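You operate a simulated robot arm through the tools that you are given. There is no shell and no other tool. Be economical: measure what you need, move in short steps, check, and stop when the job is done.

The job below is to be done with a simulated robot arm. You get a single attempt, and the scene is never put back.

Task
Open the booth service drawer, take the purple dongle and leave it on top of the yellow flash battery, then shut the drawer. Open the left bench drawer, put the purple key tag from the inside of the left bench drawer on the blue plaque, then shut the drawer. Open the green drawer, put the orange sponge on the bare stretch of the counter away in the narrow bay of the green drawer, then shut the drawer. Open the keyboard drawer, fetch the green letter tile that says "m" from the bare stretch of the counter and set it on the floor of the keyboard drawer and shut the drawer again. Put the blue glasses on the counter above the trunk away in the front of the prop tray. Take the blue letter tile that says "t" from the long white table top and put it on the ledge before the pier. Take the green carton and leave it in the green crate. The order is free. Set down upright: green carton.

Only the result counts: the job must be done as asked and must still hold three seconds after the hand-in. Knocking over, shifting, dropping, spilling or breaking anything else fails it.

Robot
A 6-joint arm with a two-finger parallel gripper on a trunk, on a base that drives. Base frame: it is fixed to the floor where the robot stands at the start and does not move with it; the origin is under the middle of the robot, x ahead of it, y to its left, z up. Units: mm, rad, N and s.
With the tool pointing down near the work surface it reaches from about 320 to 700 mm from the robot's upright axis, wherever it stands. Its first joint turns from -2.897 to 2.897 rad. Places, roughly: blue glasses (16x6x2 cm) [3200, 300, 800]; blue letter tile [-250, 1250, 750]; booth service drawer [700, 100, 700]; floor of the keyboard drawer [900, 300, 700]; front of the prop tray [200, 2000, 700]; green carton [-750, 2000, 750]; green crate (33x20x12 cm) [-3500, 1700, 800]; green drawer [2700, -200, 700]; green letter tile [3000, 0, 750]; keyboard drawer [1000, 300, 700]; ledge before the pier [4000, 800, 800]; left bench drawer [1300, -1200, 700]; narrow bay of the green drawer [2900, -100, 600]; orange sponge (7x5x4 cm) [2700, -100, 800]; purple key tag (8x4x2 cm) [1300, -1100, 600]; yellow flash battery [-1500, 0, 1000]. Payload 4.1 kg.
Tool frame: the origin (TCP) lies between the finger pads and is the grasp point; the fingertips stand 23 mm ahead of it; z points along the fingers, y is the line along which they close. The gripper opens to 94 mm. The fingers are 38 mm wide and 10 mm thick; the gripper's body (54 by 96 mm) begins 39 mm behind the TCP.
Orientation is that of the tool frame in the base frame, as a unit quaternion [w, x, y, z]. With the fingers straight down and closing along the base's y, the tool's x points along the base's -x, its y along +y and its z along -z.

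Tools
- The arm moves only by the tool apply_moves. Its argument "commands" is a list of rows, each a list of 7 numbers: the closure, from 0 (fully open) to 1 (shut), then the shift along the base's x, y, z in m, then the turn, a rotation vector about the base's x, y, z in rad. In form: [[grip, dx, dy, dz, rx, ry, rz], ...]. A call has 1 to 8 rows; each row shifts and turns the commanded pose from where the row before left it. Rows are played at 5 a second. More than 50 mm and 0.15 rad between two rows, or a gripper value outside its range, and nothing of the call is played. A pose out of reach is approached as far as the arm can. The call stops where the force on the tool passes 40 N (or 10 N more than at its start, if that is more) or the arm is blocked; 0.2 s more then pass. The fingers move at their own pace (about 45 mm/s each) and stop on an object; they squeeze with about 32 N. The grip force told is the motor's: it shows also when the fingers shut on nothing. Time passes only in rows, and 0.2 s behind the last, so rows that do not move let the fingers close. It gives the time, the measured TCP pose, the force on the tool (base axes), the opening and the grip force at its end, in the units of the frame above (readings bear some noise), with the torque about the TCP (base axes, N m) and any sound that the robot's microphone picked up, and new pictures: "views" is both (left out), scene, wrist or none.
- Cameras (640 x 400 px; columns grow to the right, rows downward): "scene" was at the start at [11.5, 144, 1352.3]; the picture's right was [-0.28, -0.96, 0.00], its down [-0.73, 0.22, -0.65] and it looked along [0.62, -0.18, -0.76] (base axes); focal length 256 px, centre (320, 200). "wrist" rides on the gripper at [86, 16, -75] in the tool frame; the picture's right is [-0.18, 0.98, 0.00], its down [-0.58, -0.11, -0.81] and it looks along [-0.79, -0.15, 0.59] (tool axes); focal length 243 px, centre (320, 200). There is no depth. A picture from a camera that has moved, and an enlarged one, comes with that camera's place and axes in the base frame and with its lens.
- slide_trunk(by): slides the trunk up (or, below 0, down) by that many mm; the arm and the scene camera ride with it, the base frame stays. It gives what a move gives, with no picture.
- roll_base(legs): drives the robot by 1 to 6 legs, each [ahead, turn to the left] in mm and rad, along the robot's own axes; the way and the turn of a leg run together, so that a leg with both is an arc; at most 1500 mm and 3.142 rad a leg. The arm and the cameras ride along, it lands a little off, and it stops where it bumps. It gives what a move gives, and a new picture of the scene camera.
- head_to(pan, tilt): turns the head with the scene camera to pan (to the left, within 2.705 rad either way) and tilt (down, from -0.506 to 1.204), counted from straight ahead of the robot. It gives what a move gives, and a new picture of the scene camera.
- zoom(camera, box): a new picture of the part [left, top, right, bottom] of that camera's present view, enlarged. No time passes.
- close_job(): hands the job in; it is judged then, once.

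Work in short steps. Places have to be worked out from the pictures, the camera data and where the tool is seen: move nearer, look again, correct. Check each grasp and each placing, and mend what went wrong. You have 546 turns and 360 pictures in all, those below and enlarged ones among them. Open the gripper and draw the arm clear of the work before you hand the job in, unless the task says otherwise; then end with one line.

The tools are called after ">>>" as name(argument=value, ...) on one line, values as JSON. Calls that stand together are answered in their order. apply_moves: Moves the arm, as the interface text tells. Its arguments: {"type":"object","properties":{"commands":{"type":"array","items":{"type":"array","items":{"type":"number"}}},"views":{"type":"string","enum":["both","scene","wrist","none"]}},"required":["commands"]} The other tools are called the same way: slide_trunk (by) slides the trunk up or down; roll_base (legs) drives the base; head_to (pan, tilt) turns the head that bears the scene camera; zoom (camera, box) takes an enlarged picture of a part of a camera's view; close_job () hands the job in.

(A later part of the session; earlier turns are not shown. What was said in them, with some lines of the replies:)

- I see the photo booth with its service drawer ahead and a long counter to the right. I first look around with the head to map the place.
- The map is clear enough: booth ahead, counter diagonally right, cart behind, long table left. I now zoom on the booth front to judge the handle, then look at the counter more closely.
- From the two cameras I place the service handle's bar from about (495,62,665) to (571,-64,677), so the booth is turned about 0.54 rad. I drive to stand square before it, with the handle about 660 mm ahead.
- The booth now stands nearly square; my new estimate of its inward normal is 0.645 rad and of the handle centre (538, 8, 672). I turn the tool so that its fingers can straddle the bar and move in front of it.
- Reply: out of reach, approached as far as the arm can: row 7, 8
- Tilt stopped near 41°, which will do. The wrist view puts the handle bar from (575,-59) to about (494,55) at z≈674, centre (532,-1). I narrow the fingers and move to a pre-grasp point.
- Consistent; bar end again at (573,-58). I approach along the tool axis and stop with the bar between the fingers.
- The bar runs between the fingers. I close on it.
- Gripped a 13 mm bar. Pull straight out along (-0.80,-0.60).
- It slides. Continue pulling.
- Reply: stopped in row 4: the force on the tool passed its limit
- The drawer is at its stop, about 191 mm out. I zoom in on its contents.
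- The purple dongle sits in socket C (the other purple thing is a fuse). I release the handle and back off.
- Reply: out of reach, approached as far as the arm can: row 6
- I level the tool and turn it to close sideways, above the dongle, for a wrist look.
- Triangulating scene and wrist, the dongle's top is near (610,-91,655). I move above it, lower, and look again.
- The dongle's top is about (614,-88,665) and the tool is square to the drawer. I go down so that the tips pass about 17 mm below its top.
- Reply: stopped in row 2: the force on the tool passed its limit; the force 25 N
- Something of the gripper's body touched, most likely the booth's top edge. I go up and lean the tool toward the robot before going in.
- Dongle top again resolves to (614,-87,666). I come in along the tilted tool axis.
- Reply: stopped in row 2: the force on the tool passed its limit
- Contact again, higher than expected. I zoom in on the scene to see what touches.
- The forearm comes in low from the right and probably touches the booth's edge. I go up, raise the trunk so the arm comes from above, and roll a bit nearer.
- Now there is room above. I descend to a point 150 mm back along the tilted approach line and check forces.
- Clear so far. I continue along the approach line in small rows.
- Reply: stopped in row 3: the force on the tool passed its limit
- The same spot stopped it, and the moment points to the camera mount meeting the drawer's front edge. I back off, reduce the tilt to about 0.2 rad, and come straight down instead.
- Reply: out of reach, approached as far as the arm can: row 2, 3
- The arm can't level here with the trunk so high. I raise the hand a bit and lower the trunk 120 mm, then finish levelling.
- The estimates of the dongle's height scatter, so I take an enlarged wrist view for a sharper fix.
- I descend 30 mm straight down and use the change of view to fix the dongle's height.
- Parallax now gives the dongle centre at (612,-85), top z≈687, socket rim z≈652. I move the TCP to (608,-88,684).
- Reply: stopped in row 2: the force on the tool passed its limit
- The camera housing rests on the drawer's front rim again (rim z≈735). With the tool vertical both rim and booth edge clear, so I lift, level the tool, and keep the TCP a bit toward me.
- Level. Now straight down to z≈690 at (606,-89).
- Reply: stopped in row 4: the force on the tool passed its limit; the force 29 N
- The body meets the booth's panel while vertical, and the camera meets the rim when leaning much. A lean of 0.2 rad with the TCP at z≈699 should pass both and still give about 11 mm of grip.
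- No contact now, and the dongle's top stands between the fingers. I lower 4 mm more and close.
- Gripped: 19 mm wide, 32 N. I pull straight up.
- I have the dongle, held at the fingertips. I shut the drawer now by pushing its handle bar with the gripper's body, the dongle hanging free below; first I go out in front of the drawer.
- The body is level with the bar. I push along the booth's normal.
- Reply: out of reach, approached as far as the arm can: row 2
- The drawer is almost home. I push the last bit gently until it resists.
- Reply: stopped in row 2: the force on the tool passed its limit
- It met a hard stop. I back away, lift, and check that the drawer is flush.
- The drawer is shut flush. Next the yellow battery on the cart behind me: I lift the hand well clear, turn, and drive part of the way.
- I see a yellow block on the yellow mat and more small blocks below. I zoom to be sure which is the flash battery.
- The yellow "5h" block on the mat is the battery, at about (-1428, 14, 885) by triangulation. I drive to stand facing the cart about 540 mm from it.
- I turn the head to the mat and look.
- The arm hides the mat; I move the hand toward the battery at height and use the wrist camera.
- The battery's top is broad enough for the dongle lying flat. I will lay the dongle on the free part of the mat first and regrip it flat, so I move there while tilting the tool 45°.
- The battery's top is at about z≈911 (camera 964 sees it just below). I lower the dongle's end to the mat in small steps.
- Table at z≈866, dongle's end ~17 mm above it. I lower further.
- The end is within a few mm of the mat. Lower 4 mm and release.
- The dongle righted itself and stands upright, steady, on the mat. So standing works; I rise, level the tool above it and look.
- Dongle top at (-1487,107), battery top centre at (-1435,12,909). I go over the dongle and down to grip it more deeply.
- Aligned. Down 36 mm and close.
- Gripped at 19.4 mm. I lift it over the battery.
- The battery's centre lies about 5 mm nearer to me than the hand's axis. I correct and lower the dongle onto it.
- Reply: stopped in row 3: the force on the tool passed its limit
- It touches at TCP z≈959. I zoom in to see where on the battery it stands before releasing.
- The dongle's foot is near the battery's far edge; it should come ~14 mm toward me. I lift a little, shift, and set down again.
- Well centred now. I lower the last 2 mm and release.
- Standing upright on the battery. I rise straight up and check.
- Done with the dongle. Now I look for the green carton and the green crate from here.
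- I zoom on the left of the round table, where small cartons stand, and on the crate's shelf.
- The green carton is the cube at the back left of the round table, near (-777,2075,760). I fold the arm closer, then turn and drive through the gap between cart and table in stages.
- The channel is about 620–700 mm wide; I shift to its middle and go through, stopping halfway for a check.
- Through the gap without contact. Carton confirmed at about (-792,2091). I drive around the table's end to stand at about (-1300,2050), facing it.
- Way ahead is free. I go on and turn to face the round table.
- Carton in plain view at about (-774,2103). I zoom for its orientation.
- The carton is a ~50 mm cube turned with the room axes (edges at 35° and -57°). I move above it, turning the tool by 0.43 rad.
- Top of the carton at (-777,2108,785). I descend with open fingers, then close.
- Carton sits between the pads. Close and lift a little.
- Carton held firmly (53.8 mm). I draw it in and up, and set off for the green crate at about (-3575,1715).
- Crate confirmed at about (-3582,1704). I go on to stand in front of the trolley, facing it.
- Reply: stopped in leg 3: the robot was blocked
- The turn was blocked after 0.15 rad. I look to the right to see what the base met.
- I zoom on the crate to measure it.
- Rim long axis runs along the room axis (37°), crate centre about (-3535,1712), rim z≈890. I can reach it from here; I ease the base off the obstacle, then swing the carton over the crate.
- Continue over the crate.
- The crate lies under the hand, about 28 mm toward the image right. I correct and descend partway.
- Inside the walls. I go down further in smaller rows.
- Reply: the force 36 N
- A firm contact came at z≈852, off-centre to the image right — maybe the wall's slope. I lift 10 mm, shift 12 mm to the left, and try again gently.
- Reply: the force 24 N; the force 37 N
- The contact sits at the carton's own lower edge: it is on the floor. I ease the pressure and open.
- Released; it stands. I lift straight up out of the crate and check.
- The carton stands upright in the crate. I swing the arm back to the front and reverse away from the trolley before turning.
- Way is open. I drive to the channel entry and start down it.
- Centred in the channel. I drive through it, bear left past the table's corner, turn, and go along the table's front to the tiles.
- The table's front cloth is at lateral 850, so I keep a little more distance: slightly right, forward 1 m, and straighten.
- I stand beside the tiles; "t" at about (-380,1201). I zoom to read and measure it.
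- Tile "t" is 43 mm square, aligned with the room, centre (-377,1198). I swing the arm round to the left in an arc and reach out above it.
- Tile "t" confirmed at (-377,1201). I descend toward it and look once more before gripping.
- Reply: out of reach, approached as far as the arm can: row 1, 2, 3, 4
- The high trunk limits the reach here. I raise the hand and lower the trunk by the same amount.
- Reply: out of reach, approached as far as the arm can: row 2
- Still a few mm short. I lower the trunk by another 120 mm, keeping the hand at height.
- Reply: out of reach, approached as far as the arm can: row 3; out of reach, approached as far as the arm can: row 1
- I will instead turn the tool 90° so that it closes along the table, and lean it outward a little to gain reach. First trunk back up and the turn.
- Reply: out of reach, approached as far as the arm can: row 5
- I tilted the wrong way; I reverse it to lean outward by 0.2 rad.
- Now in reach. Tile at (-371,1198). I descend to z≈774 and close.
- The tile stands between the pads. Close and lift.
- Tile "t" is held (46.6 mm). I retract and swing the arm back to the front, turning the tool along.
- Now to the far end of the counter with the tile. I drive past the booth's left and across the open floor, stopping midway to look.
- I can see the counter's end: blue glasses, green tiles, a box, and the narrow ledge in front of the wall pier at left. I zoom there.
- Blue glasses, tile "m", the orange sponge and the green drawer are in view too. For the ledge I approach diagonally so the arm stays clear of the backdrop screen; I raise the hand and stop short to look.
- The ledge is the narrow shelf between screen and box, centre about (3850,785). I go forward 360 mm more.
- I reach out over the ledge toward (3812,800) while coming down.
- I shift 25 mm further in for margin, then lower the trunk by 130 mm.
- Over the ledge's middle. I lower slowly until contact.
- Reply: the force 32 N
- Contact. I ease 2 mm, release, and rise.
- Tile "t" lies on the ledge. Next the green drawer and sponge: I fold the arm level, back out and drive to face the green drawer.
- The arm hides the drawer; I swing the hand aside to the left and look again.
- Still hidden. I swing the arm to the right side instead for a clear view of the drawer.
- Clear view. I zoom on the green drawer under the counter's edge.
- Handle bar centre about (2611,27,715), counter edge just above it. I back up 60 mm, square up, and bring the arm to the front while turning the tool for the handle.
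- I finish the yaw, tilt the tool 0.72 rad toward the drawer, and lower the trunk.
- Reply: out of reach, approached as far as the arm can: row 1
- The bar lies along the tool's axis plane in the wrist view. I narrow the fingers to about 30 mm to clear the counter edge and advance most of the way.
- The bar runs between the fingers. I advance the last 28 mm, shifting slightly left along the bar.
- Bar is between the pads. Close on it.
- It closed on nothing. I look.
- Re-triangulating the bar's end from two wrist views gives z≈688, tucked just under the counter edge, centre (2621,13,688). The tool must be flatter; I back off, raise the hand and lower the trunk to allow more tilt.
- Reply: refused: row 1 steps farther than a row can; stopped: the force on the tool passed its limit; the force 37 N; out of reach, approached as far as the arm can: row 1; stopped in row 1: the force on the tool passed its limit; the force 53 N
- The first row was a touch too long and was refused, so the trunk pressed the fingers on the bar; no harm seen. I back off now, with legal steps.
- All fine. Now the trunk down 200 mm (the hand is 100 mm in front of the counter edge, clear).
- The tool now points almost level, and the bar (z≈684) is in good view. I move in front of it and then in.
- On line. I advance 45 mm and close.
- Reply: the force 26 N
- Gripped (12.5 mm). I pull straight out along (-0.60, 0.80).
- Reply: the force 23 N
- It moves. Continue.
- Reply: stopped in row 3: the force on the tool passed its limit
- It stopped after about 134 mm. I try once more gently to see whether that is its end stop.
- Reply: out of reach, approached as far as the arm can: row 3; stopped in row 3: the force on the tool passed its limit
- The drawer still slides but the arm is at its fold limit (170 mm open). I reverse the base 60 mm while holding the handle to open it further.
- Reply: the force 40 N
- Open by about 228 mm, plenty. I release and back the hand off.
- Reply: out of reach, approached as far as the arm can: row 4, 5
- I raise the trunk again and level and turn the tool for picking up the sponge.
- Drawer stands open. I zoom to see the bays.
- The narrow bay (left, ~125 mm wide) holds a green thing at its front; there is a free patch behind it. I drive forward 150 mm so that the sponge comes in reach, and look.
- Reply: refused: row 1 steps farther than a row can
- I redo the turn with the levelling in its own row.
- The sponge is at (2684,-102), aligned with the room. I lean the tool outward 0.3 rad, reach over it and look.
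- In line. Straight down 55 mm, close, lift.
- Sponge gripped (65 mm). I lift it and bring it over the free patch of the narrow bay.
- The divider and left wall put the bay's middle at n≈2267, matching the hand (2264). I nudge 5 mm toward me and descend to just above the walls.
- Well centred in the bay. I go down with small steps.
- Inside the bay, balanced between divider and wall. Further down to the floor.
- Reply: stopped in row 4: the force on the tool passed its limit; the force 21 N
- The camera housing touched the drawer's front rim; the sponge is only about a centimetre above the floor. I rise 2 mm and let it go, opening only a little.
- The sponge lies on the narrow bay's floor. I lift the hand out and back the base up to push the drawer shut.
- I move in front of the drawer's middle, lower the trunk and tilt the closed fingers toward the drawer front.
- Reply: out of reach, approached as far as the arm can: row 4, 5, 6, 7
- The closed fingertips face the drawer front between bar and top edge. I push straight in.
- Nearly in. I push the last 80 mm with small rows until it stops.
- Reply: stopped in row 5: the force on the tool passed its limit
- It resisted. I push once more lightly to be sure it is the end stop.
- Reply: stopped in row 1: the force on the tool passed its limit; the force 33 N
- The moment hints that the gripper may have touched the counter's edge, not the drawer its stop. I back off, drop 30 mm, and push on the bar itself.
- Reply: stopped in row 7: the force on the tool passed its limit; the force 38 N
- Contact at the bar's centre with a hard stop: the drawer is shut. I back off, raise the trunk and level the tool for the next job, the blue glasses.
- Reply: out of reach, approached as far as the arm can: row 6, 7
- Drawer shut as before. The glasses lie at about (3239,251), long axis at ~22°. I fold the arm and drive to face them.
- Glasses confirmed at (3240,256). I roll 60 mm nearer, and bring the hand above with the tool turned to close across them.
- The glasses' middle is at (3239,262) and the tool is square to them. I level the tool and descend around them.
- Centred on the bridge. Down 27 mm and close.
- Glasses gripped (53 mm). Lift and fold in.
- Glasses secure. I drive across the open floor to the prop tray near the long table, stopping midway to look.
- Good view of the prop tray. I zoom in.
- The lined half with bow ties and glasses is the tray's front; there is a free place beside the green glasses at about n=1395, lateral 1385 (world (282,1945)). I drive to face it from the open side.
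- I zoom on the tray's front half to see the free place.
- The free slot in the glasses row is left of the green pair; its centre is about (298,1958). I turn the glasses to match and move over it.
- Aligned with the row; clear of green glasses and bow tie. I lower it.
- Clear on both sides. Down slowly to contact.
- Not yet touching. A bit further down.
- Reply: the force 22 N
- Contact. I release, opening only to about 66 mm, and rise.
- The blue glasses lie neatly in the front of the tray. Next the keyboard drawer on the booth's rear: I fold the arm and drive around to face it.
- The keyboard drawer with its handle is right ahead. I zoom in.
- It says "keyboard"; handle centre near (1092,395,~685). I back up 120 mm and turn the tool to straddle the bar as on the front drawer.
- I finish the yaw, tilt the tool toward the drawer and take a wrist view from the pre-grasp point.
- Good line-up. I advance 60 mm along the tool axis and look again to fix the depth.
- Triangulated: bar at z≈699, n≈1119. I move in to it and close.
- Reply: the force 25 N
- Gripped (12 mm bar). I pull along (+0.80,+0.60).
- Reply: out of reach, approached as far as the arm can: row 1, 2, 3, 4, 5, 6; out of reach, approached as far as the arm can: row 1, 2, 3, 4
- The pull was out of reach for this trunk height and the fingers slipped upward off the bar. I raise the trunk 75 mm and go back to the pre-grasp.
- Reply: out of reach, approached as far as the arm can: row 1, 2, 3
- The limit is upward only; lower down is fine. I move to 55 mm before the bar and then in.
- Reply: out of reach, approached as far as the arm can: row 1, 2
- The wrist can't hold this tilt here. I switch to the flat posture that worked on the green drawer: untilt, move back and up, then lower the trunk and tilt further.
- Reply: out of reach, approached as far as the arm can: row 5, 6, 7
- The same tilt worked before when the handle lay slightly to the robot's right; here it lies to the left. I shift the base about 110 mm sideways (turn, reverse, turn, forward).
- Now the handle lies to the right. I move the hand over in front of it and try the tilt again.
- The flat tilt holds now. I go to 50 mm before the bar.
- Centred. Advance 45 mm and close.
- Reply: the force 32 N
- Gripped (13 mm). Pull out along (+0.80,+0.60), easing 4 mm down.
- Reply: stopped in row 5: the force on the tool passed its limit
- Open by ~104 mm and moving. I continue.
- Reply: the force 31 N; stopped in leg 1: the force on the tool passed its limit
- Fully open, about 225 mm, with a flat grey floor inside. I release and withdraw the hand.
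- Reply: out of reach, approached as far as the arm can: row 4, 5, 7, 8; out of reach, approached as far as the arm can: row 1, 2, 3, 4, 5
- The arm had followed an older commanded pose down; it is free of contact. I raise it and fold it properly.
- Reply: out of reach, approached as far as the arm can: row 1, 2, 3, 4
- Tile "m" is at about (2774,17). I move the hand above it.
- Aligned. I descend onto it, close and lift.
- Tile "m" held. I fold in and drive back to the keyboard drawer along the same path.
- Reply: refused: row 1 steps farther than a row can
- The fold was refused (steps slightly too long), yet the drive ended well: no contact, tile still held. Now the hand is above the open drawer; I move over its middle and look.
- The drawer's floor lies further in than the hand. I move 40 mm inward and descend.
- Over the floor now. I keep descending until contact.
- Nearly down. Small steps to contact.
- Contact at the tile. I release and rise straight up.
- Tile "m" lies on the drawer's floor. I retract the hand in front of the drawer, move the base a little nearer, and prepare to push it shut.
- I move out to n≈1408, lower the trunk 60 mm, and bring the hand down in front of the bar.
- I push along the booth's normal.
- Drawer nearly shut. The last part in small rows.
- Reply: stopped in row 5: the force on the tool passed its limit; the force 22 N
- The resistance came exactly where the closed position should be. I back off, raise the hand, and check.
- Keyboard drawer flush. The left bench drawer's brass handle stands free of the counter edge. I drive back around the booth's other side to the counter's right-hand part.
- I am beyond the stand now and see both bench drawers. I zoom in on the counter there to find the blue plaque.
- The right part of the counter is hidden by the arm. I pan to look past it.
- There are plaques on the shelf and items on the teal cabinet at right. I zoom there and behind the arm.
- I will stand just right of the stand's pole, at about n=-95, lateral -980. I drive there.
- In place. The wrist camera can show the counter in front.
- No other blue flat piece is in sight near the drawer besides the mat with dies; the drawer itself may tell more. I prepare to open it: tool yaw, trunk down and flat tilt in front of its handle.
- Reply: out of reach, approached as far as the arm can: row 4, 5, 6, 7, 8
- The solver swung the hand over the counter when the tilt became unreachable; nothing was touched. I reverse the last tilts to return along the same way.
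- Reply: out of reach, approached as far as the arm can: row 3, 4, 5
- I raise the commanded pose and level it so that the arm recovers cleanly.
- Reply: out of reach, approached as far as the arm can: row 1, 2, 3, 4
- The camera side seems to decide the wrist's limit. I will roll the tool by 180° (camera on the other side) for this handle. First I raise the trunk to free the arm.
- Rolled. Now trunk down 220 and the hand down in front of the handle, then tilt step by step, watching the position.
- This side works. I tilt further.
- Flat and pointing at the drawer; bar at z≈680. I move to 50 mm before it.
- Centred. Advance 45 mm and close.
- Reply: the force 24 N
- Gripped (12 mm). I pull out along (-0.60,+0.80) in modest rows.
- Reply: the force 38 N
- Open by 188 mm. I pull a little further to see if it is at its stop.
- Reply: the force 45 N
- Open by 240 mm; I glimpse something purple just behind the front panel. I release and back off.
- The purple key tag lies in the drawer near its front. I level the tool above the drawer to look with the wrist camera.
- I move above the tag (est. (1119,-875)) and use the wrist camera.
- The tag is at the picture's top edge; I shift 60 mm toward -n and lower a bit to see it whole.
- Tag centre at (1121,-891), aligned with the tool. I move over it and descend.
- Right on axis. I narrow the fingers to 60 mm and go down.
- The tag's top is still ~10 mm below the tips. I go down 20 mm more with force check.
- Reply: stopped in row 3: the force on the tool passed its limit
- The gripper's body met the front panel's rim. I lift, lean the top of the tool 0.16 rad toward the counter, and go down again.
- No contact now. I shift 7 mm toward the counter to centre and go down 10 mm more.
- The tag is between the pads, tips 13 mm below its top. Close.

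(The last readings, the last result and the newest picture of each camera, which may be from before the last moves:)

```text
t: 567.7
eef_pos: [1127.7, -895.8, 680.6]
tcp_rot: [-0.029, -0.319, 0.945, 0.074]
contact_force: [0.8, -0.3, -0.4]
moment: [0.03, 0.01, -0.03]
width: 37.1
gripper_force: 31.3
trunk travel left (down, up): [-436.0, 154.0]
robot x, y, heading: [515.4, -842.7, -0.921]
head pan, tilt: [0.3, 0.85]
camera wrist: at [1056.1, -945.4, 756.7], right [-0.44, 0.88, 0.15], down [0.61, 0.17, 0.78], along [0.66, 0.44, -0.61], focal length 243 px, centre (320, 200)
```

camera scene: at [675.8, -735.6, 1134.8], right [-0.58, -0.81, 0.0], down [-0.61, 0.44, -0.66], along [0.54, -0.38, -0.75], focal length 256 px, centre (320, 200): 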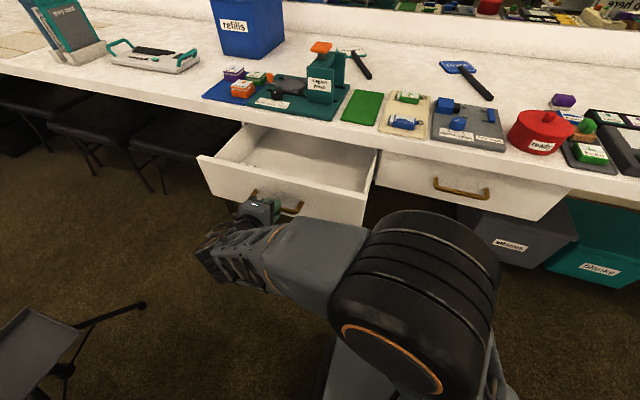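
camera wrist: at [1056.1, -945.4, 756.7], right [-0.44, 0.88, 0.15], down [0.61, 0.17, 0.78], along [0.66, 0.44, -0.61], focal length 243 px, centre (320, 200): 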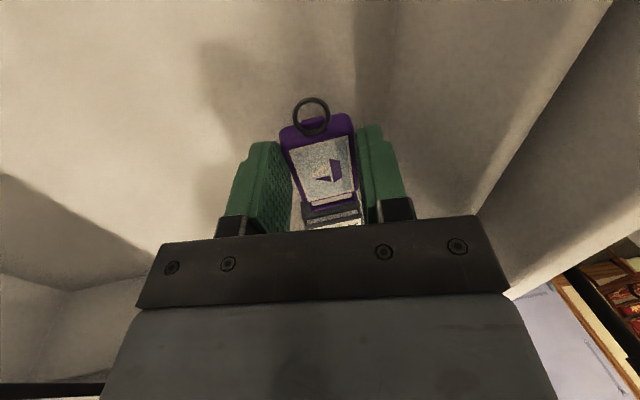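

Tag held (37 mm). Straight up and out, then a look at the blue mat.

>>> apply_moves(commands=[[1, 0, 0, 0.045, 0, 0, 0], [1, 0, 0, 0.045, 0, 0, 0], [1, 0, 0, 0.045, 0, 0, 0], [1, 0, 0, 0.045, 0, 0, 0], [1, 0, 0, 0.045, -0.064, -0.048, 0], [1, 0, 0, 0.045, -0.064, -0.048, 0]], views="both")

```text
t: 569.1
eef_pos: [1127.5, -896.5, 947.8]
tcp_rot: [-0.005, -0.319, 0.948, -0.002]
contact_force: [0.5, 0.5, -0.4]
moment: [0.01, 0.01, 0.0]
width: 37.1
gripper_force: 32.4
trunk travel left (down, up): [-436.0, 154.0]
robot x, y, heading: [518.6, -839.2, -0.92]
head pan, tilt: [0.3, 0.85]
camera scene: at [674.5, -737.2, 1465.1], right [-0.58, -0.81, 0.0], down [-0.61, 0.44, -0.66], along [0.54, -0.38, -0.75], focal length 256 px, centre (320, 200)
camera wrist: at [1049.0, -936.5, 1022.9], right [-0.45, 0.89, 0.0], down [0.53, 0.27, 0.8], along [0.72, 0.36, -0.6], focal length 243 px, centre (320, 200)
```

scene: 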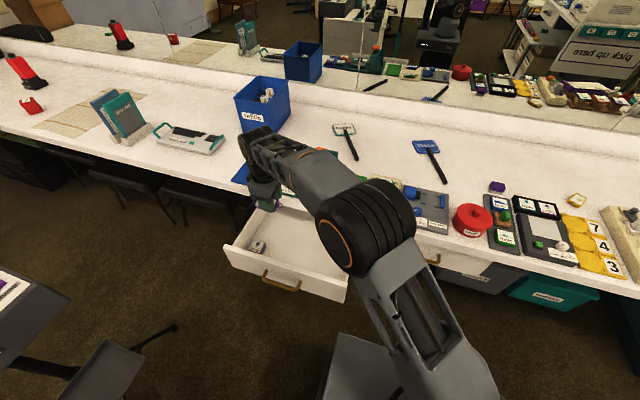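
wrist: 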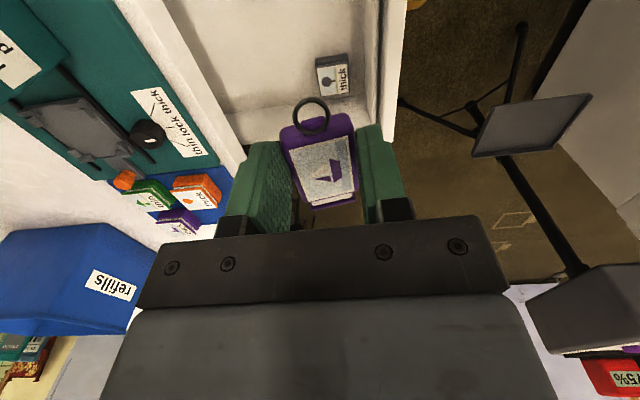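

Now the right part of the counter is visible. I zoom there to look for another blue plaque.

>>> zoom(camera="scene", box=[400, 140, 640, 300])

```text
2.50 times, centred on (520, 220) of scene
camera zoom: at [674.5, -737.2, 1465.1], right [-0.58, -0.81, 0.0], down [-0.61, 0.44, -0.66], along [0.54, -0.38, -0.75], focal length 641 px, centre (-180, 150)
```

zoom: 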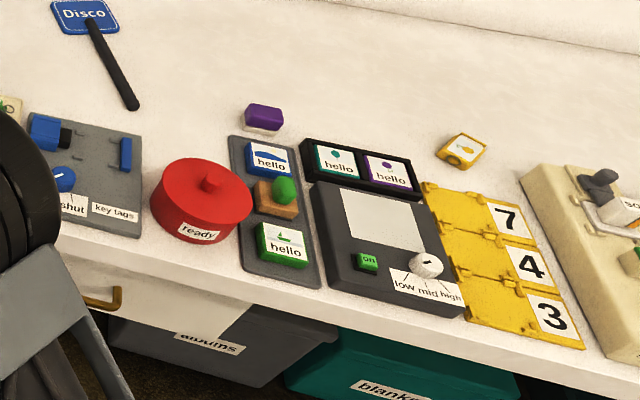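

No better candidate there. I first shut this drawer, tag in hand: move out in front of its bar, lean the tool slightly, and lower.

>>> apply_moves(commands=[[1, -0.032, 0.027, 0, 0, 0, 0], [1, -0.032, 0.027, 0, 0, 0, 0], [1, -0.032, 0.027, 0, 0, 0, 0], [1, -0.032, 0.027, 0, 0, 0, 0], [1, -0.032, 0.027, 0, 0, 0, 0], [1, 0, 0, 0, -0.08, -0.06, 0], [1, 0, 0, 0, -0.08, -0.06, 0]], views="none")

>>> slide_trunk(by=-80)

>>> apply_moves(commands=[[1, 0, 0, -0.045, 0, 0, 0], [1, 0, 0, -0.045, 0, 0, 0], [1, 0, 0, -0.045, 0, 0, 0], [1, 0, 0, -0.045, 0, 0, 0], [1, 0, 0, -0.045, 0, 0, 0], [1, 0, 0, -0.03, 0, 0, 0]], views="both")

```text
t: 570.7
eef_pos: [967.1, -760.2, 946.7]
tcp_rot: [0.028, -0.318, 0.943, -0.097]
contact_force: [0.3, -0.1, -1.2]
moment: [-0.01, 0.03, 0.0]
width: 37.2
gripper_force: 31.8
trunk travel left (down, up): [-436.0, 154.0]
robot x, y, heading: [519.1, -840.6, -0.921]
head pan, tilt: [0.3, 0.85]
```

```text
t: 571.8
eef_pos: [966.4, -760.5, 867.5]
tcp_rot: [0.027, -0.318, 0.943, -0.097]
contact_force: [-0.1, -0.5, 0.5]
moment: [0.0, 0.0, 0.03]
width: 37.0
gripper_force: 32.2
trunk travel left (down, up): [-356.0, 234.0]
robot x, y, heading: [519.9, -838.1, -0.919]
head pan, tilt: [0.3, 0.85]
```

```text
t: 573.2
eef_pos: [969.8, -762.2, 612.8]
tcp_rot: [0.029, -0.318, 0.943, -0.096]
contact_force: [0.4, -0.5, -0.5]
moment: [0.03, -0.01, -0.01]
width: 37.2
gripper_force: 32.0
trunk travel left (down, up): [-356.0, 234.0]
robot x, y, heading: [519.3, -840.3, -0.92]
head pan, tilt: [0.3, 0.85]
camera scene: at [674.7, -737.2, 1385.2], right [-0.58, -0.81, 0.0], down [-0.61, 0.44, -0.66], along [0.54, -0.38, -0.75], focal length 256 px, centre (320, 200)
camera wrist: at [883.6, -790.8, 682.8], right [-0.44, 0.88, -0.2], down [0.43, 0.4, 0.81], along [0.79, 0.27, -0.56], focal length 243 px, centre (320, 200)
```

scene: 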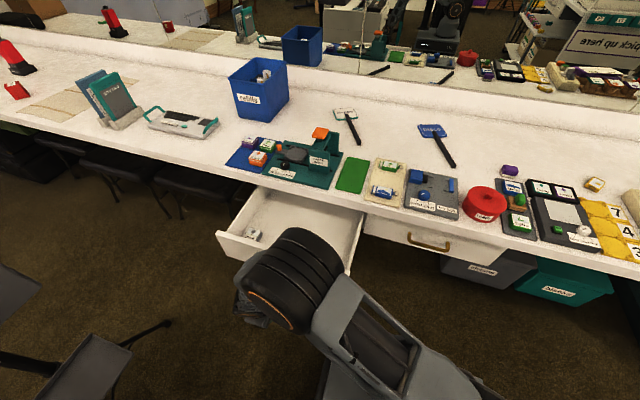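
wrist: 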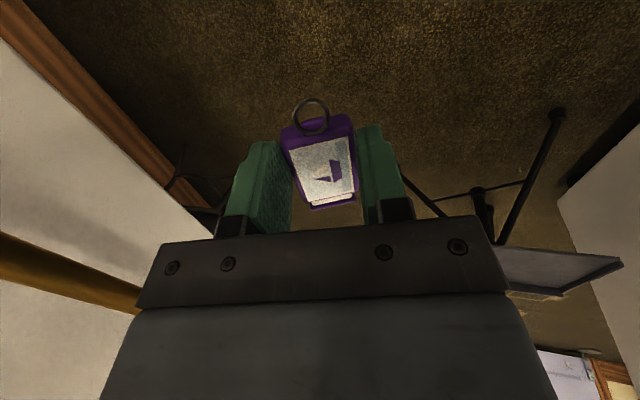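

The bar is beside the gripper's body. I push along (0.60,-0.80).

>>> apply_moves(commands=[[1, 0.015, -0.02, 0, 0, 0, 0], [1, 0.015, -0.02, 0, 0, 0, 0], [1, 0.015, -0.02, 0, 0, 0, 0], [1, 0.015, -0.02, 0, 0, 0, 0], [1, 0.015, -0.02, 0, 0, 0, 0], [1, 0.015, -0.02, 0, 0, 0, 0], [1, 0.015, -0.02, 0, 0, 0, 0], [1, 0.015, -0.02, 0, 0, 0, 0]], views="scene")

```text
t: 575.0
eef_pos: [1086.1, -921.5, 613.4]
tcp_rot: [0.027, -0.318, 0.943, -0.097]
contact_force: [-0.5, -0.3, -0.5]
moment: [0.02, 0.03, 0.0]
width: 37.0
gripper_force: 32.1
trunk travel left (down, up): [-356.0, 234.0]
robot x, y, heading: [517.0, -839.9, -0.925]
head pan, tilt: [0.3, 0.85]
camera scene: at [674.7, -737.3, 1385.1], right [-0.58, -0.81, 0.0], down [-0.61, 0.44, -0.66], along [0.54, -0.38, -0.75], focal length 256 px, centre (320, 200)
```

scene: 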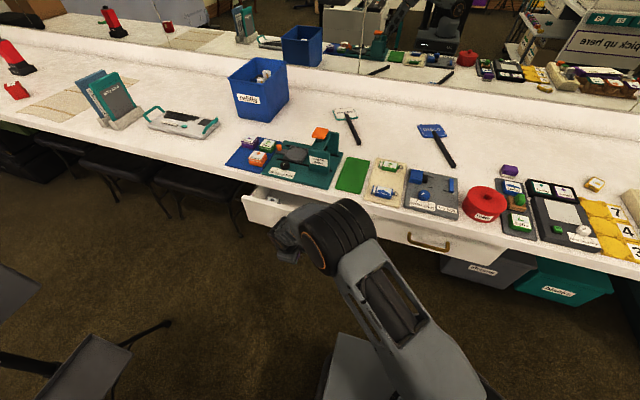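

Closing. The rest in small rows until it stops.

>>> apply_moves(commands=[[1, 0.012, -0.016, 0, 0, 0, 0], [1, 0.012, -0.016, 0, 0, 0, 0], [1, 0.009, -0.012, 0, 0, 0, 0], [1, 0.006, -0.008, 0, 0, 0, 0], [1, 0.006, -0.008, 0, 0, 0, 0], [1, 0.006, -0.008, 0, 0, 0, 0]], views="scene")

```text
t: 576.4
eef_pos: [1137.5, -988.1, 612.4]
tcp_rot: [0.028, -0.317, 0.943, -0.097]
contact_force: [-5.7, 5.2, 0.6]
moment: [-0.39, -0.4, -0.23]
width: 36.7
gripper_force: 32.1
trunk travel left (down, up): [-356.0, 234.0]
robot x, y, heading: [515.7, -841.9, -0.922]
head pan, tilt: [0.3, 0.85]
camera scene: at [674.0, -736.6, 1385.2], right [-0.58, -0.81, 0.0], down [-0.61, 0.44, -0.66], along [0.54, -0.38, -0.75], focal length 256 px, centre (320, 200)
```

scene: 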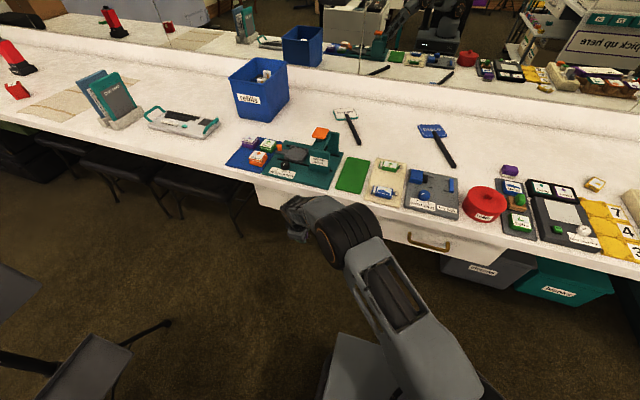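

Just meeting resistance; a few more millimetres.

>>> apply_moves(commands=[[1, 0.004, -0.005, 0, 0, 0, 0], [1, 0.004, -0.005, 0, 0, 0, 0], [1, 0.004, -0.005, 0, 0, 0, 0], [1, 0.004, -0.005, 0, 0, 0, 0]], views="none")

>>> zoom(camera="scene", box=[220, 110, 460, 270])

```text
t: 576.9
eef_pos: [1138.8, -987.5, 609.2]
tcp_rot: [0.023, -0.319, 0.943, -0.092]
contact_force: [-1.2, 5.1, -1.8]
moment: [-0.16, -0.08, -0.01]
width: 36.8
gripper_force: 32.2
trunk travel left (down, up): [-356.0, 234.0]
robot x, y, heading: [516.2, -837.6, -0.919]
head pan, tilt: [0.3, 0.85]
stopped in row 2: the force on the tool passed its limit (the readings are from after the stop); the commanded pose is now the measured one
```

```text
2.50 times, centred on (340, 190) of scene
camera zoom: at [674.1, -735.8, 1385.0], right [-0.58, -0.81, 0.0], down [-0.61, 0.44, -0.66], along [0.54, -0.38, -0.75], focal length 641 px, centre (270, 225)
```

zoom: 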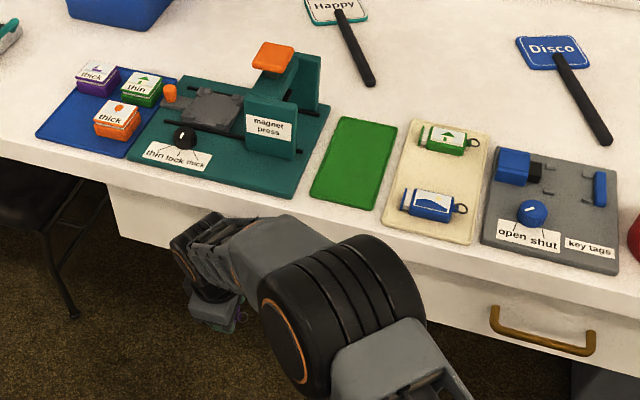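

The drawer is home. I back the hand off, lift, and check the front.

>>> apply_moves(commands=[[1, -0.021, 0.028, 0, 0, 0, 0], [1, -0.024, 0.032, 0, 0, 0, 0], [1, -0.024, 0.032, 0.02, 0, 0, 0], [1, -0.024, 0.032, 0.025, 0, 0, 0], [1, 0, 0, 0.045, 0, 0, 0], [1, 0, 0, 0.045, 0, 0, 0], [1, 0, 0, 0.045, 0, 0, 0], [1, 0, 0, 0.045, 0, 0, 0]], views="none")

>>> apply_moves(commands=[[1, -0.02, -0.01, 0.04, 0.08, 0.06, 0], [1, -0.02, -0.01, 0.04, 0.08, 0.06, 0], [1, -0.03, -0.02, 0.03, 0, 0, 0], [1, -0.03, -0.03, 0.02, 0, 0, 0]], views="both")

```text
t: 578.6
eef_pos: [1045.0, -863.6, 837.7]
tcp_rot: [0.023, -0.318, 0.943, -0.093]
contact_force: [-0.5, 0.7, -0.4]
moment: [0.01, 0.02, -0.02]
width: 37.0
gripper_force: 31.7
trunk travel left (down, up): [-356.0, 234.0]
robot x, y, heading: [515.5, -838.9, -0.917]
head pan, tilt: [0.3, 0.85]
```

```text
t: 579.6
eef_pos: [944.2, -935.9, 966.7]
tcp_rot: [-0.008, -0.319, 0.948, 0.002]
contact_force: [1.3, 0.2, -0.4]
moment: [-0.01, 0.01, 0.05]
width: 36.9
gripper_force: 31.7
trunk travel left (down, up): [-356.0, 234.0]
robot x, y, heading: [515.7, -837.9, -0.922]
head pan, tilt: [0.3, 0.85]
camera scene: at [674.0, -736.4, 1385.1], right [-0.58, -0.81, 0.0], down [-0.61, 0.44, -0.66], along [0.54, -0.38, -0.75], focal length 256 px, centre (320, 200)
camera wrist: at [867.1, -976.0, 1041.9], right [-0.45, 0.89, 0.01], down [0.54, 0.27, 0.8], along [0.71, 0.36, -0.6], focal length 243 px, centre (320, 200)
```

scene: 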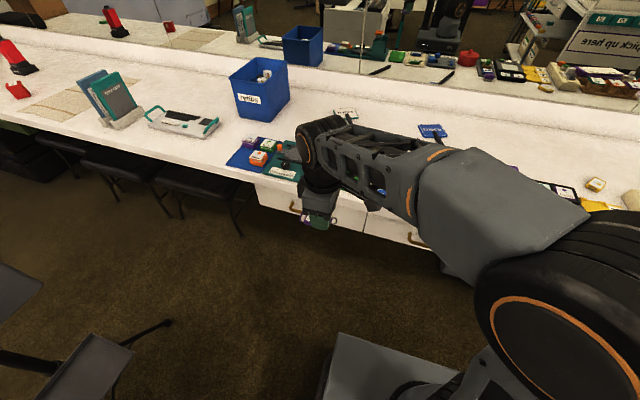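
wrist: 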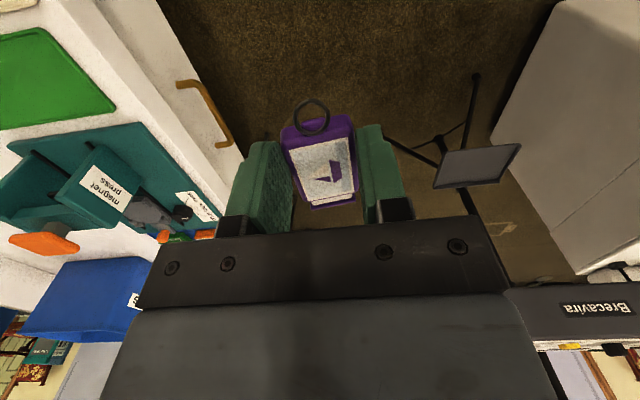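

Drawer flush with its neighbour. I bring the hand straight ahead of the robot so it clears the stand, then reverse out.

>>> apply_moves(commands=[[1, -0.028, -0.0395, 0, 0, 0, 0], [1, -0.028, -0.0395, 0, 0, 0, 0], [1, -0.028, -0.0395, 0, 0, 0, 0], [1, -0.028, -0.0395, 0, 0, 0, 0], [1, -0.028, -0.0395, 0, 0, 0, 0], [1, -0.028, -0.0395, 0, 0, 0, 0]], views="none")

>>> roll_base(legs=[[-700, 0], [0, 2.58], [957, 0], [0, -1.017]])

>>> head_to(pan=1.3, tilt=0.8)

```text
t: 581.0
eef_pos: [776.6, -1170.7, 964.1]
tcp_rot: [-0.008, -0.32, 0.947, 0.001]
contact_force: [0.6, 0.3, -0.8]
moment: [-0.01, 0.02, 0.03]
width: 36.8
gripper_force: 32.1
trunk travel left (down, up): [-356.0, 234.0]
robot x, y, heading: [516.5, -840.3, -0.921]
head pan, tilt: [0.3, 0.85]
```

```text
t: 597.9
eef_pos: [363.9, 885.1, 963.5]
tcp_rot: [0.006, 0.89, -0.457, 0.004]
contact_force: [0.0, 0.7, -1.5]
moment: [0.0, 0.0, 0.01]
width: 37.0
gripper_force: 32.2
trunk travel left (down, up): [-356.0, 234.0]
robot x, y, heading: [26.1, 634.8, 0.625]
head pan, tilt: [0.3, 0.85]
camera scene: at [-75.6, 795.5, 1385.2], right [0.8, -0.6, 0.0], down [-0.45, -0.6, -0.66], along [0.4, 0.53, -0.75], focal length 256 px, centre (320, 200)
```

scene: 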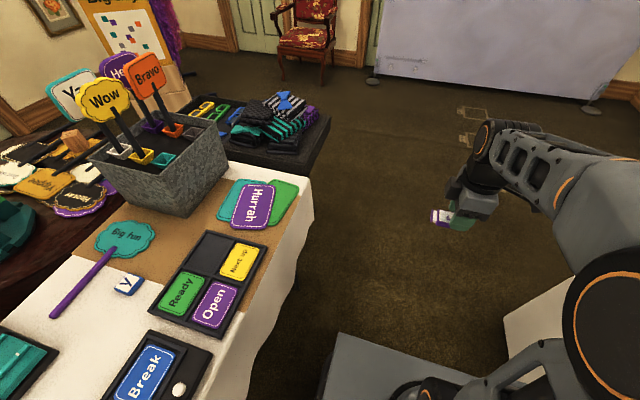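

```text
t: 599.2
eef_pos: [363.9, 885.4, 963.1]
tcp_rot: [0.007, 0.89, -0.456, 0.004]
contact_force: [0.0, -0.5, 0.2]
moment: [-0.01, 0.02, -0.01]
width: 36.9
gripper_force: 31.8
trunk travel left (down, up): [-356.0, 234.0]
robot x, y, heading: [27.6, 631.5, 0.626]
head pan, tilt: [1.3, 0.799]
camera scene: at [-150.6, 808.9, 1389.2], right [0.94, 0.34, 0.0], down [0.25, -0.67, -0.7], along [-0.24, 0.65, -0.72], focal length 256 px, centre (320, 200)
```

scene: 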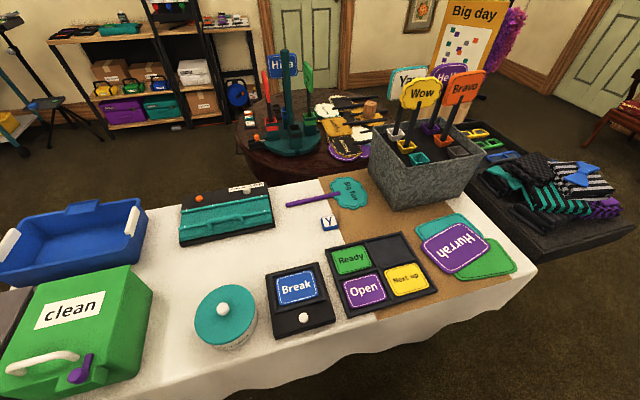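

I zoom on these flat sign plates.

>>> zoom(camera="scene", box=[250, 210, 470, 350])

```text
2.86 times, centred on (360, 280) of scene
camera zoom: at [-150.6, 808.9, 1389.2], right [0.94, 0.34, 0.0], down [0.25, -0.67, -0.7], along [-0.24, 0.65, -0.72], focal length 732 px, centre (206, -29)
```

zoom: 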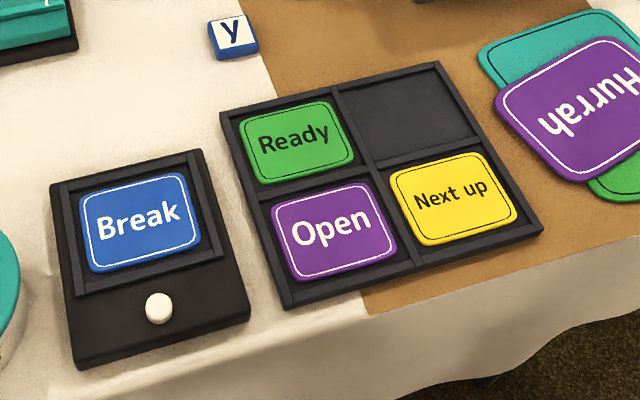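

These flat plates are plaques, and "Break" is the blue one; its centre is near (-304,1062), broad side along the room's n axis. I swing the arm left in an arc, turning the tag to lie along it.

>>> apply_moves(commands=[[1, -0.0336, 0.022, 0, 0, 0, -0.103], [1, -0.0336, 0.022, 0, 0, 0, -0.103], [1, -0.0336, 0.022, 0, 0, 0, -0.103], [1, -0.0336, 0.022, 0, 0, 0, -0.103], [1, -0.0336, 0.022, 0, 0, 0, -0.103], [1, -0.0408, 0.007, 0, 0, 0, -0.103], [1, -0.0408, 0.007, 0, 0, 0, -0.103], [1, -0.0408, 0.007, 0, 0, 0, -0.103]], views="none")

>>> apply_moves(commands=[[1, -0.0408, 0.007, 0, 0, 0, -0.103], [1, -0.0408, 0.007, 0, 0, 0, -0.103], [1, -0.0412, -0.0158, 0, 0, 0, -0.103], [1, -0.0412, -0.0158, 0, 0, 0, -0.103], [1, -0.0412, -0.0158, 0, 0, 0, -0.103], [1, -0.0412, -0.0158, 0, 0, 0, -0.103], [1, -0.0412, -0.0158, 0, 0, 0, -0.103]], views="none")

>>> apply_moves(commands=[[1, -0.022, 0.027, -0.02, 0.064, 0.048, 0], [1, -0.022, 0.027, -0.02, 0.064, 0.048, 0], [1, -0.022, 0.027, -0.02, 0, 0, 0], [1, -0.022, 0.027, -0.02, 0, 0, 0]], views="both")

```text
t: 601.0
eef_pos: [71.2, 1014.3, 964.8]
tcp_rot: [-0.008, -0.632, 0.775, -0.001]
contact_force: [-1.1, -0.1, -1.4]
moment: [-0.04, 0.0, 0.03]
width: 36.9
gripper_force: 31.6
trunk travel left (down, up): [-356.0, 234.0]
robot x, y, heading: [25.0, 629.6, 0.622]
head pan, tilt: [1.3, 0.799]
```

```text
t: 602.6
eef_pos: [-217.8, 949.8, 964.4]
tcp_rot: [-0.008, -0.318, 0.948, 0.001]
contact_force: [0.6, 0.0, -0.8]
moment: [-0.02, 0.02, -0.01]
width: 36.8
gripper_force: 32.0
trunk travel left (down, up): [-356.0, 234.0]
robot x, y, heading: [22.2, 634.7, 0.619]
head pan, tilt: [1.3, 0.799]
```

```text
t: 603.6
eef_pos: [-301.6, 1060.9, 886.2]
tcp_rot: [-0.032, -0.319, 0.944, 0.077]
contact_force: [-0.7, -0.6, -0.3]
moment: [-0.03, 0.02, 0.0]
width: 36.6
gripper_force: 32.1
trunk travel left (down, up): [-356.0, 234.0]
robot x, y, heading: [31.3, 635.0, 0.624]
head pan, tilt: [1.3, 0.799]
camera scene: at [-150.7, 808.9, 1389.2], right [0.94, 0.35, 0.0], down [0.25, -0.67, -0.7], along [-0.24, 0.65, -0.72], focal length 256 px, centre (320, 200)
camera wrist: at [-371.9, 1010.6, 962.8], right [-0.44, 0.88, 0.16], down [0.62, 0.17, 0.77], along [0.65, 0.44, -0.62], focal length 243 px, centre (320, 200)
```

scene: 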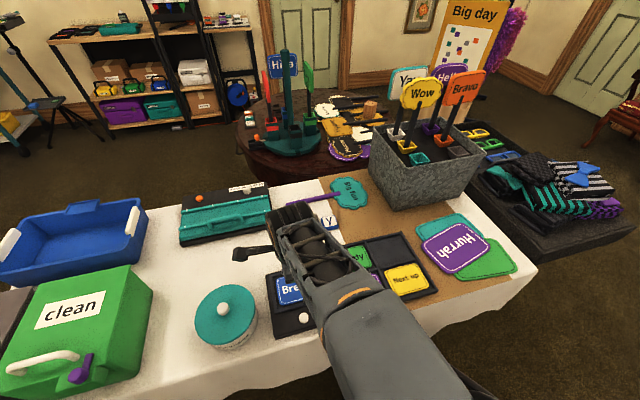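
wrist: 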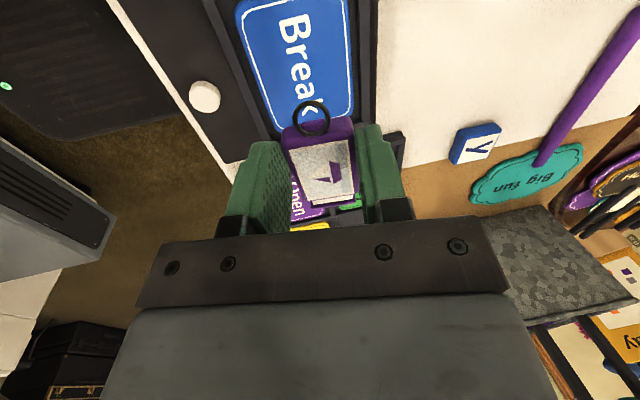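

The plaque's centre is at (-311,1060). I correct by a few mm and lower the tag onto it.

>>> apply_moves(commands=[[1, -0.004, -0.002, -0.03, 0, 0, 0], [1, -0.003, -0.002, -0.03, 0, 0, 0], [1, 0, 0, -0.015, 0, 0, 0]], views="wrist")

```text
t: 604.4
eef_pos: [-310.4, 1054.6, 811.3]
tcp_rot: [-0.033, -0.318, 0.944, 0.077]
contact_force: [-0.5, 0.1, -0.6]
moment: [-0.04, -0.02, -0.03]
width: 36.8
gripper_force: 32.6
trunk travel left (down, up): [-356.0, 234.0]
robot x, y, heading: [27.1, 633.6, 0.622]
head pan, tilt: [1.3, 0.799]
camera wrist: at [-380.1, 1004.6, 887.8], right [-0.44, 0.88, 0.16], down [0.62, 0.17, 0.77], along [0.65, 0.44, -0.62], focal length 243 px, centre (320, 200)
```

wrist: 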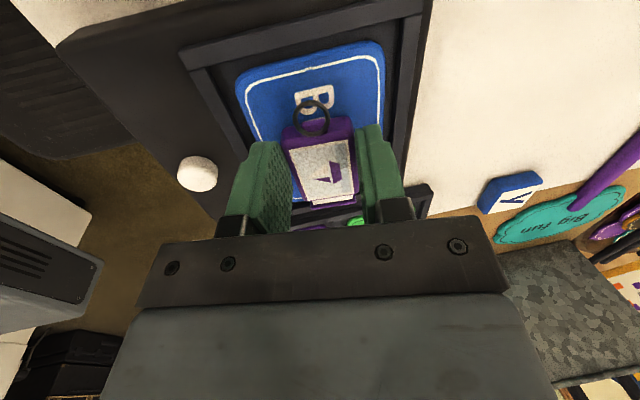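

Shift 8 mm along n and lower to contact.

>>> apply_moves(commands=[[1, 0.006, 0.005, -0.006, 0, 0, 0], [1, 0, 0, -0.005, 0, 0, 0], [1, 0, 0, -0.004, 0, 0, 0], [1, 0, 0, -0.003, 0, 0, 0]], views="wrist")

```text
t: 605.2
eef_pos: [-307.8, 1063.1, 803.1]
tcp_rot: [-0.037, -0.318, 0.943, 0.088]
contact_force: [0.3, -0.6, 12.8]
moment: [0.1, -0.22, -0.01]
width: 37.6
gripper_force: 31.6
trunk travel left (down, up): [-356.0, 234.0]
robot x, y, heading: [26.3, 633.9, 0.621]
head pan, tilt: [1.3, 0.799]
stopped in row 4: the force on the tool passed its limit (the readings are from after the stop); the commanded pose is now the measured one
camera wrist: at [-375.7, 1010.7, 880.0], right [-0.44, 0.88, 0.18], down [0.63, 0.15, 0.76], along [0.64, 0.45, -0.62], focal length 243 px, centre (320, 200)
```

wrist: 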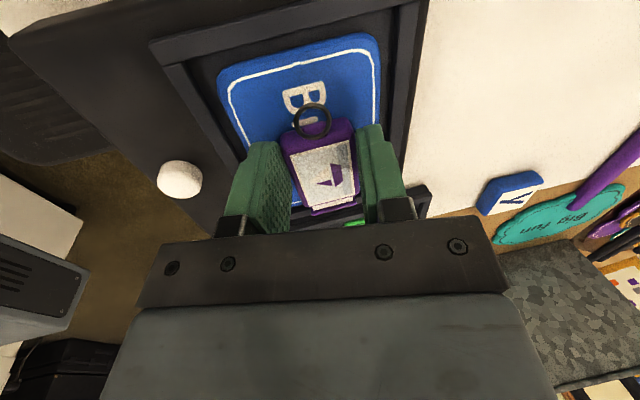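

Contact. I ease off and open slightly.

>>> apply_moves(commands=[[1, 0, 0, 0.001, 0, 0, 0], [0.8, 0, 0, 0, 0, 0, 0], [0.5, 0, 0, 0, 0, 0, 0], [0.45, 0, 0, 0, 0, 0, 0]], views="wrist")

```text
t: 606.2
eef_pos: [-307.0, 1061.4, 801.4]
tcp_rot: [-0.035, -0.318, 0.944, 0.084]
contact_force: [-0.1, -0.2, 0.4]
moment: [0.02, 0.01, 0.0]
width: 51.8
gripper_force: 0.0
trunk travel left (down, up): [-356.0, 234.0]
robot x, y, heading: [24.9, 631.2, 0.625]
head pan, tilt: [1.3, 0.799]
camera wrist: at [-375.7, 1010.6, 878.3], right [-0.44, 0.88, 0.18], down [0.62, 0.16, 0.76], along [0.65, 0.45, -0.62], focal length 243 px, centre (320, 200)
```

wrist: 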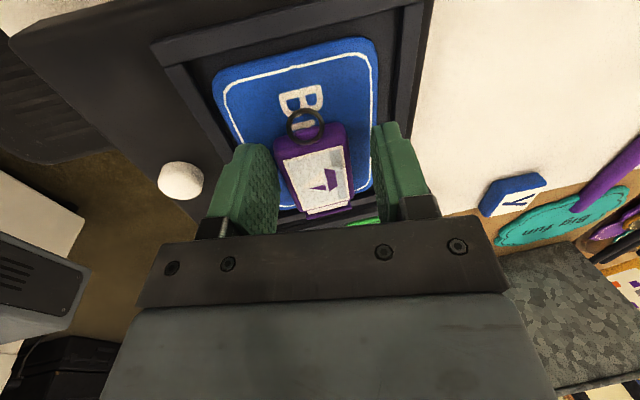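

Released. I rise straight up and look.

>>> apply_moves(commands=[[0.45, 0, 0, 0.02, 0, 0, 0], [0.45, 0, 0, 0.04, 0, 0, 0], [0.45, 0, 0, 0.045, 0, 0, 0], [0.45, 0, 0, 0.045, 0, 0, 0]], views="wrist")

```text
t: 607.2
eef_pos: [-303.3, 1058.2, 953.3]
tcp_rot: [-0.036, -0.319, 0.943, 0.084]
contact_force: [-0.1, 1.0, 0.6]
moment: [0.01, -0.02, 0.0]
width: 51.7
gripper_force: 0.1
trunk travel left (down, up): [-356.0, 234.0]
robot x, y, heading: [27.5, 634.2, 0.621]
head pan, tilt: [1.3, 0.799]
camera wrist: at [-373.1, 1007.1, 1030.3], right [-0.44, 0.88, 0.18], down [0.62, 0.16, 0.76], along [0.65, 0.45, -0.62], focal length 243 px, centre (320, 200)
```

wrist: 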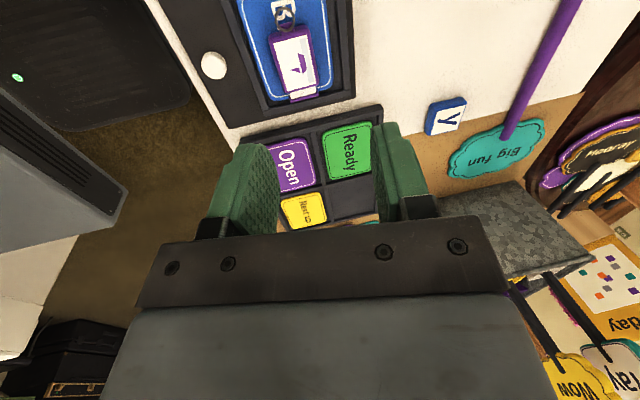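

The tag's blunt end seems close to the plaque's far edge. I swing the arm away a little and zoom with the scene camera.

>>> apply_moves(commands=[[0.45, 0.02, -0.026, 0.03, -0.064, -0.048, 0], [0.45, 0.02, -0.026, 0.02, -0.064, -0.048, 0], [0.45, 0.025, -0.03, 0, 0, 0, 0], [0.45, 0.04, 0.02, 0, 0, 0, 0], [0.45, 0.045, 0.015, 0, 0, 0, 0], [0.45, 0.045, 0.015, 0, 0, 0, 0], [0.45, 0.045, 0.01, 0, 0, 0, 0]], views="none")

>>> zoom(camera="scene", box=[240, 240, 360, 350])

```text
t: 608.8
eef_pos: [-64.8, 1040.1, 1000.8]
tcp_rot: [-0.011, -0.319, 0.948, 0.009]
contact_force: [-0.7, -0.5, 0.4]
moment: [0.01, 0.0, 0.01]
width: 51.5
gripper_force: 0.1
trunk travel left (down, up): [-356.0, 234.0]
robot x, y, heading: [21.4, 631.1, 0.626]
head pan, tilt: [1.3, 0.799]
```

```text
3.64 times, centred on (300, 295) of scene
camera zoom: at [-151.1, 808.6, 1389.1], right [0.94, 0.35, 0.0], down [0.25, -0.67, -0.7], along [-0.24, 0.65, -0.72], focal length 932 px, centre (393, -146)
```

zoom: 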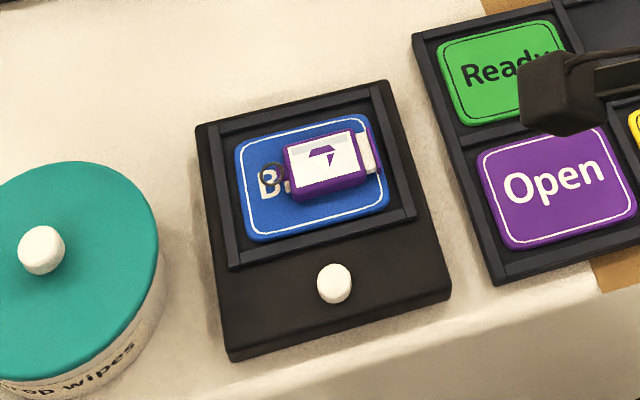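

The tag lies flat and wholly on the blue "Break" plaque. I swing the arm clear of the table and open the gripper.

>>> apply_moves(commands=[[0.2, 0.045, -0.005, 0, 0, 0, 0], [0, 0.045, -0.008, 0, 0, 0, 0], [0, 0.045, -0.01, 0, 0, 0, 0], [0, 0.045, -0.012, 0, 0, 0, 0], [0, 0.04, -0.025, 0, 0, 0, 0], [0, 0.035, -0.03, 0, 0, 0, 0], [0, 0.035, -0.03, 0, 0, 0, 0]], views="none")

>>> head_to(pan=2.4, tilt=0.5)

>>> head_to(pan=-0.6, tilt=0.5)

```text
t: 610.4
eef_pos: [223.1, 918.5, 998.6]
tcp_rot: [-0.011, -0.32, 0.947, 0.009]
contact_force: [-0.5, 0.4, 0.1]
moment: [-0.04, 0.0, 0.01]
width: 93.9
gripper_force: 0.1
trunk travel left (down, up): [-356.0, 234.0]
robot x, y, heading: [25.8, 633.3, 0.626]
head pan, tilt: [1.3, 0.799]
```

```text
t: 611.8
eef_pos: [223.2, 919.5, 997.6]
tcp_rot: [-0.011, -0.32, 0.947, 0.009]
contact_force: [0.0, 0.1, -0.2]
moment: [-0.02, 0.02, -0.01]
width: 93.9
gripper_force: 0.0
trunk travel left (down, up): [-356.0, 234.0]
robot x, y, heading: [27.7, 636.2, 0.626]
head pan, tilt: [2.4, 0.499]
camera scene: at [-213.3, 743.7, 1415.1], right [0.12, 0.99, 0.0], down [0.48, -0.06, -0.88], along [-0.87, 0.1, -0.48], focal length 256 px, centre (320, 200)
```

scene: 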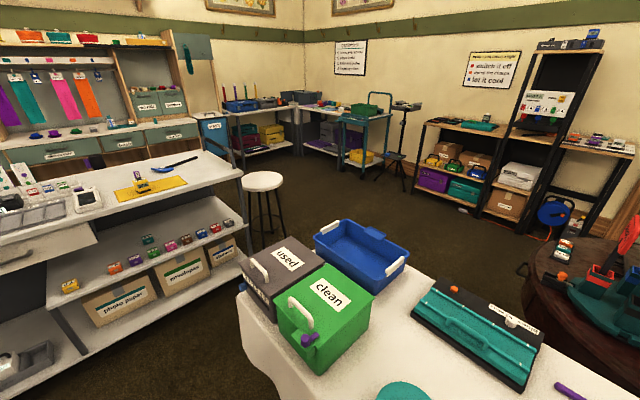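

```text
t: 614.4
eef_pos: [222.8, 918.8, 998.1]
tcp_rot: [-0.011, -0.32, 0.947, 0.008]
contact_force: [-0.1, 0.5, 0.3]
moment: [-0.02, -0.02, 0.02]
width: 93.9
gripper_force: 0.0
trunk travel left (down, up): [-356.0, 234.0]
robot x, y, heading: [28.0, 631.7, 0.622]
head pan, tilt: [-0.6, 0.499]
camera scene: at [-32.0, 735.1, 1415.1], right [0.02, -1.0, 0.0], down [-0.48, -0.01, -0.88], along [0.88, 0.02, -0.48], focal length 256 px, centre (320, 200)
```

scene: 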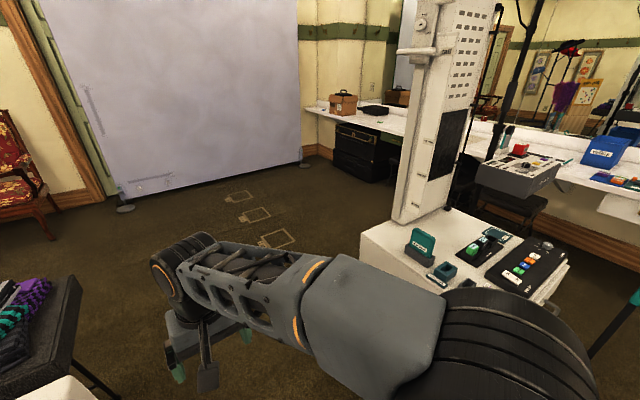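

One last check of the dongle on the battery from here.

>>> head_to(pan=2.4, tilt=0.5)

>>> zoom(camera="scene", box=[100, 150, 200, 212])

```text
t: 617.0
eef_pos: [223.4, 919.1, 998.2]
tcp_rot: [-0.011, -0.32, 0.947, 0.009]
contact_force: [-0.2, -0.5, 0.2]
moment: [-0.02, -0.02, 0.03]
width: 93.8
gripper_force: 0.1
trunk travel left (down, up): [-356.0, 234.0]
robot x, y, heading: [26.6, 632.7, 0.621]
head pan, tilt: [2.4, 0.499]
camera scene: at [-213.3, 743.6, 1415.1], right [0.12, 0.99, 0.0], down [0.48, -0.06, -0.88], along [-0.87, 0.1, -0.48], focal length 256 px, centre (320, 200)
```

scene: 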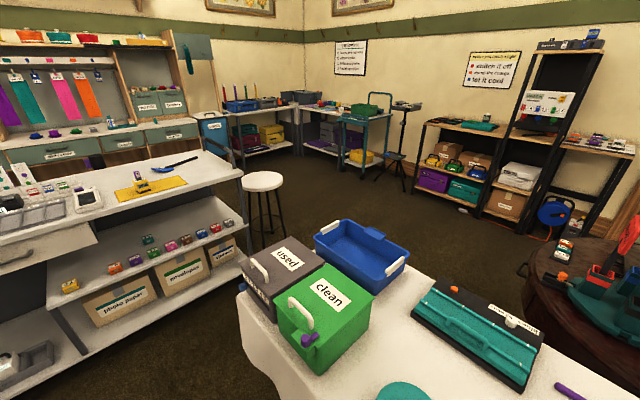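

```text
6.40 times, centred on (150, 181) of scene
camera zoom: at [-213.3, 743.6, 1415.1], right [0.12, 0.99, 0.0], down [0.48, -0.06, -0.88], along [-0.87, 0.1, -0.48], focal length 1641 px, centre (1408, 322)
```

zoom: 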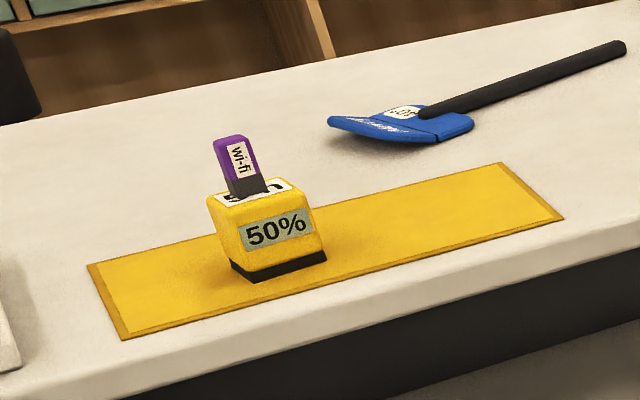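

The dongle stands on the battery, the carton is in the crate, all drawers are shut, the gripper is open and the arm is clear. I hand the job in.

>>> close_job()

```text
The job is handed in.
```

I carried out all seven parts of the job and handed it in. The one uncertain point is the key tag: I took the blue "Break" plate on the long white table to be the blue plaque. I haven't seen a judging result.
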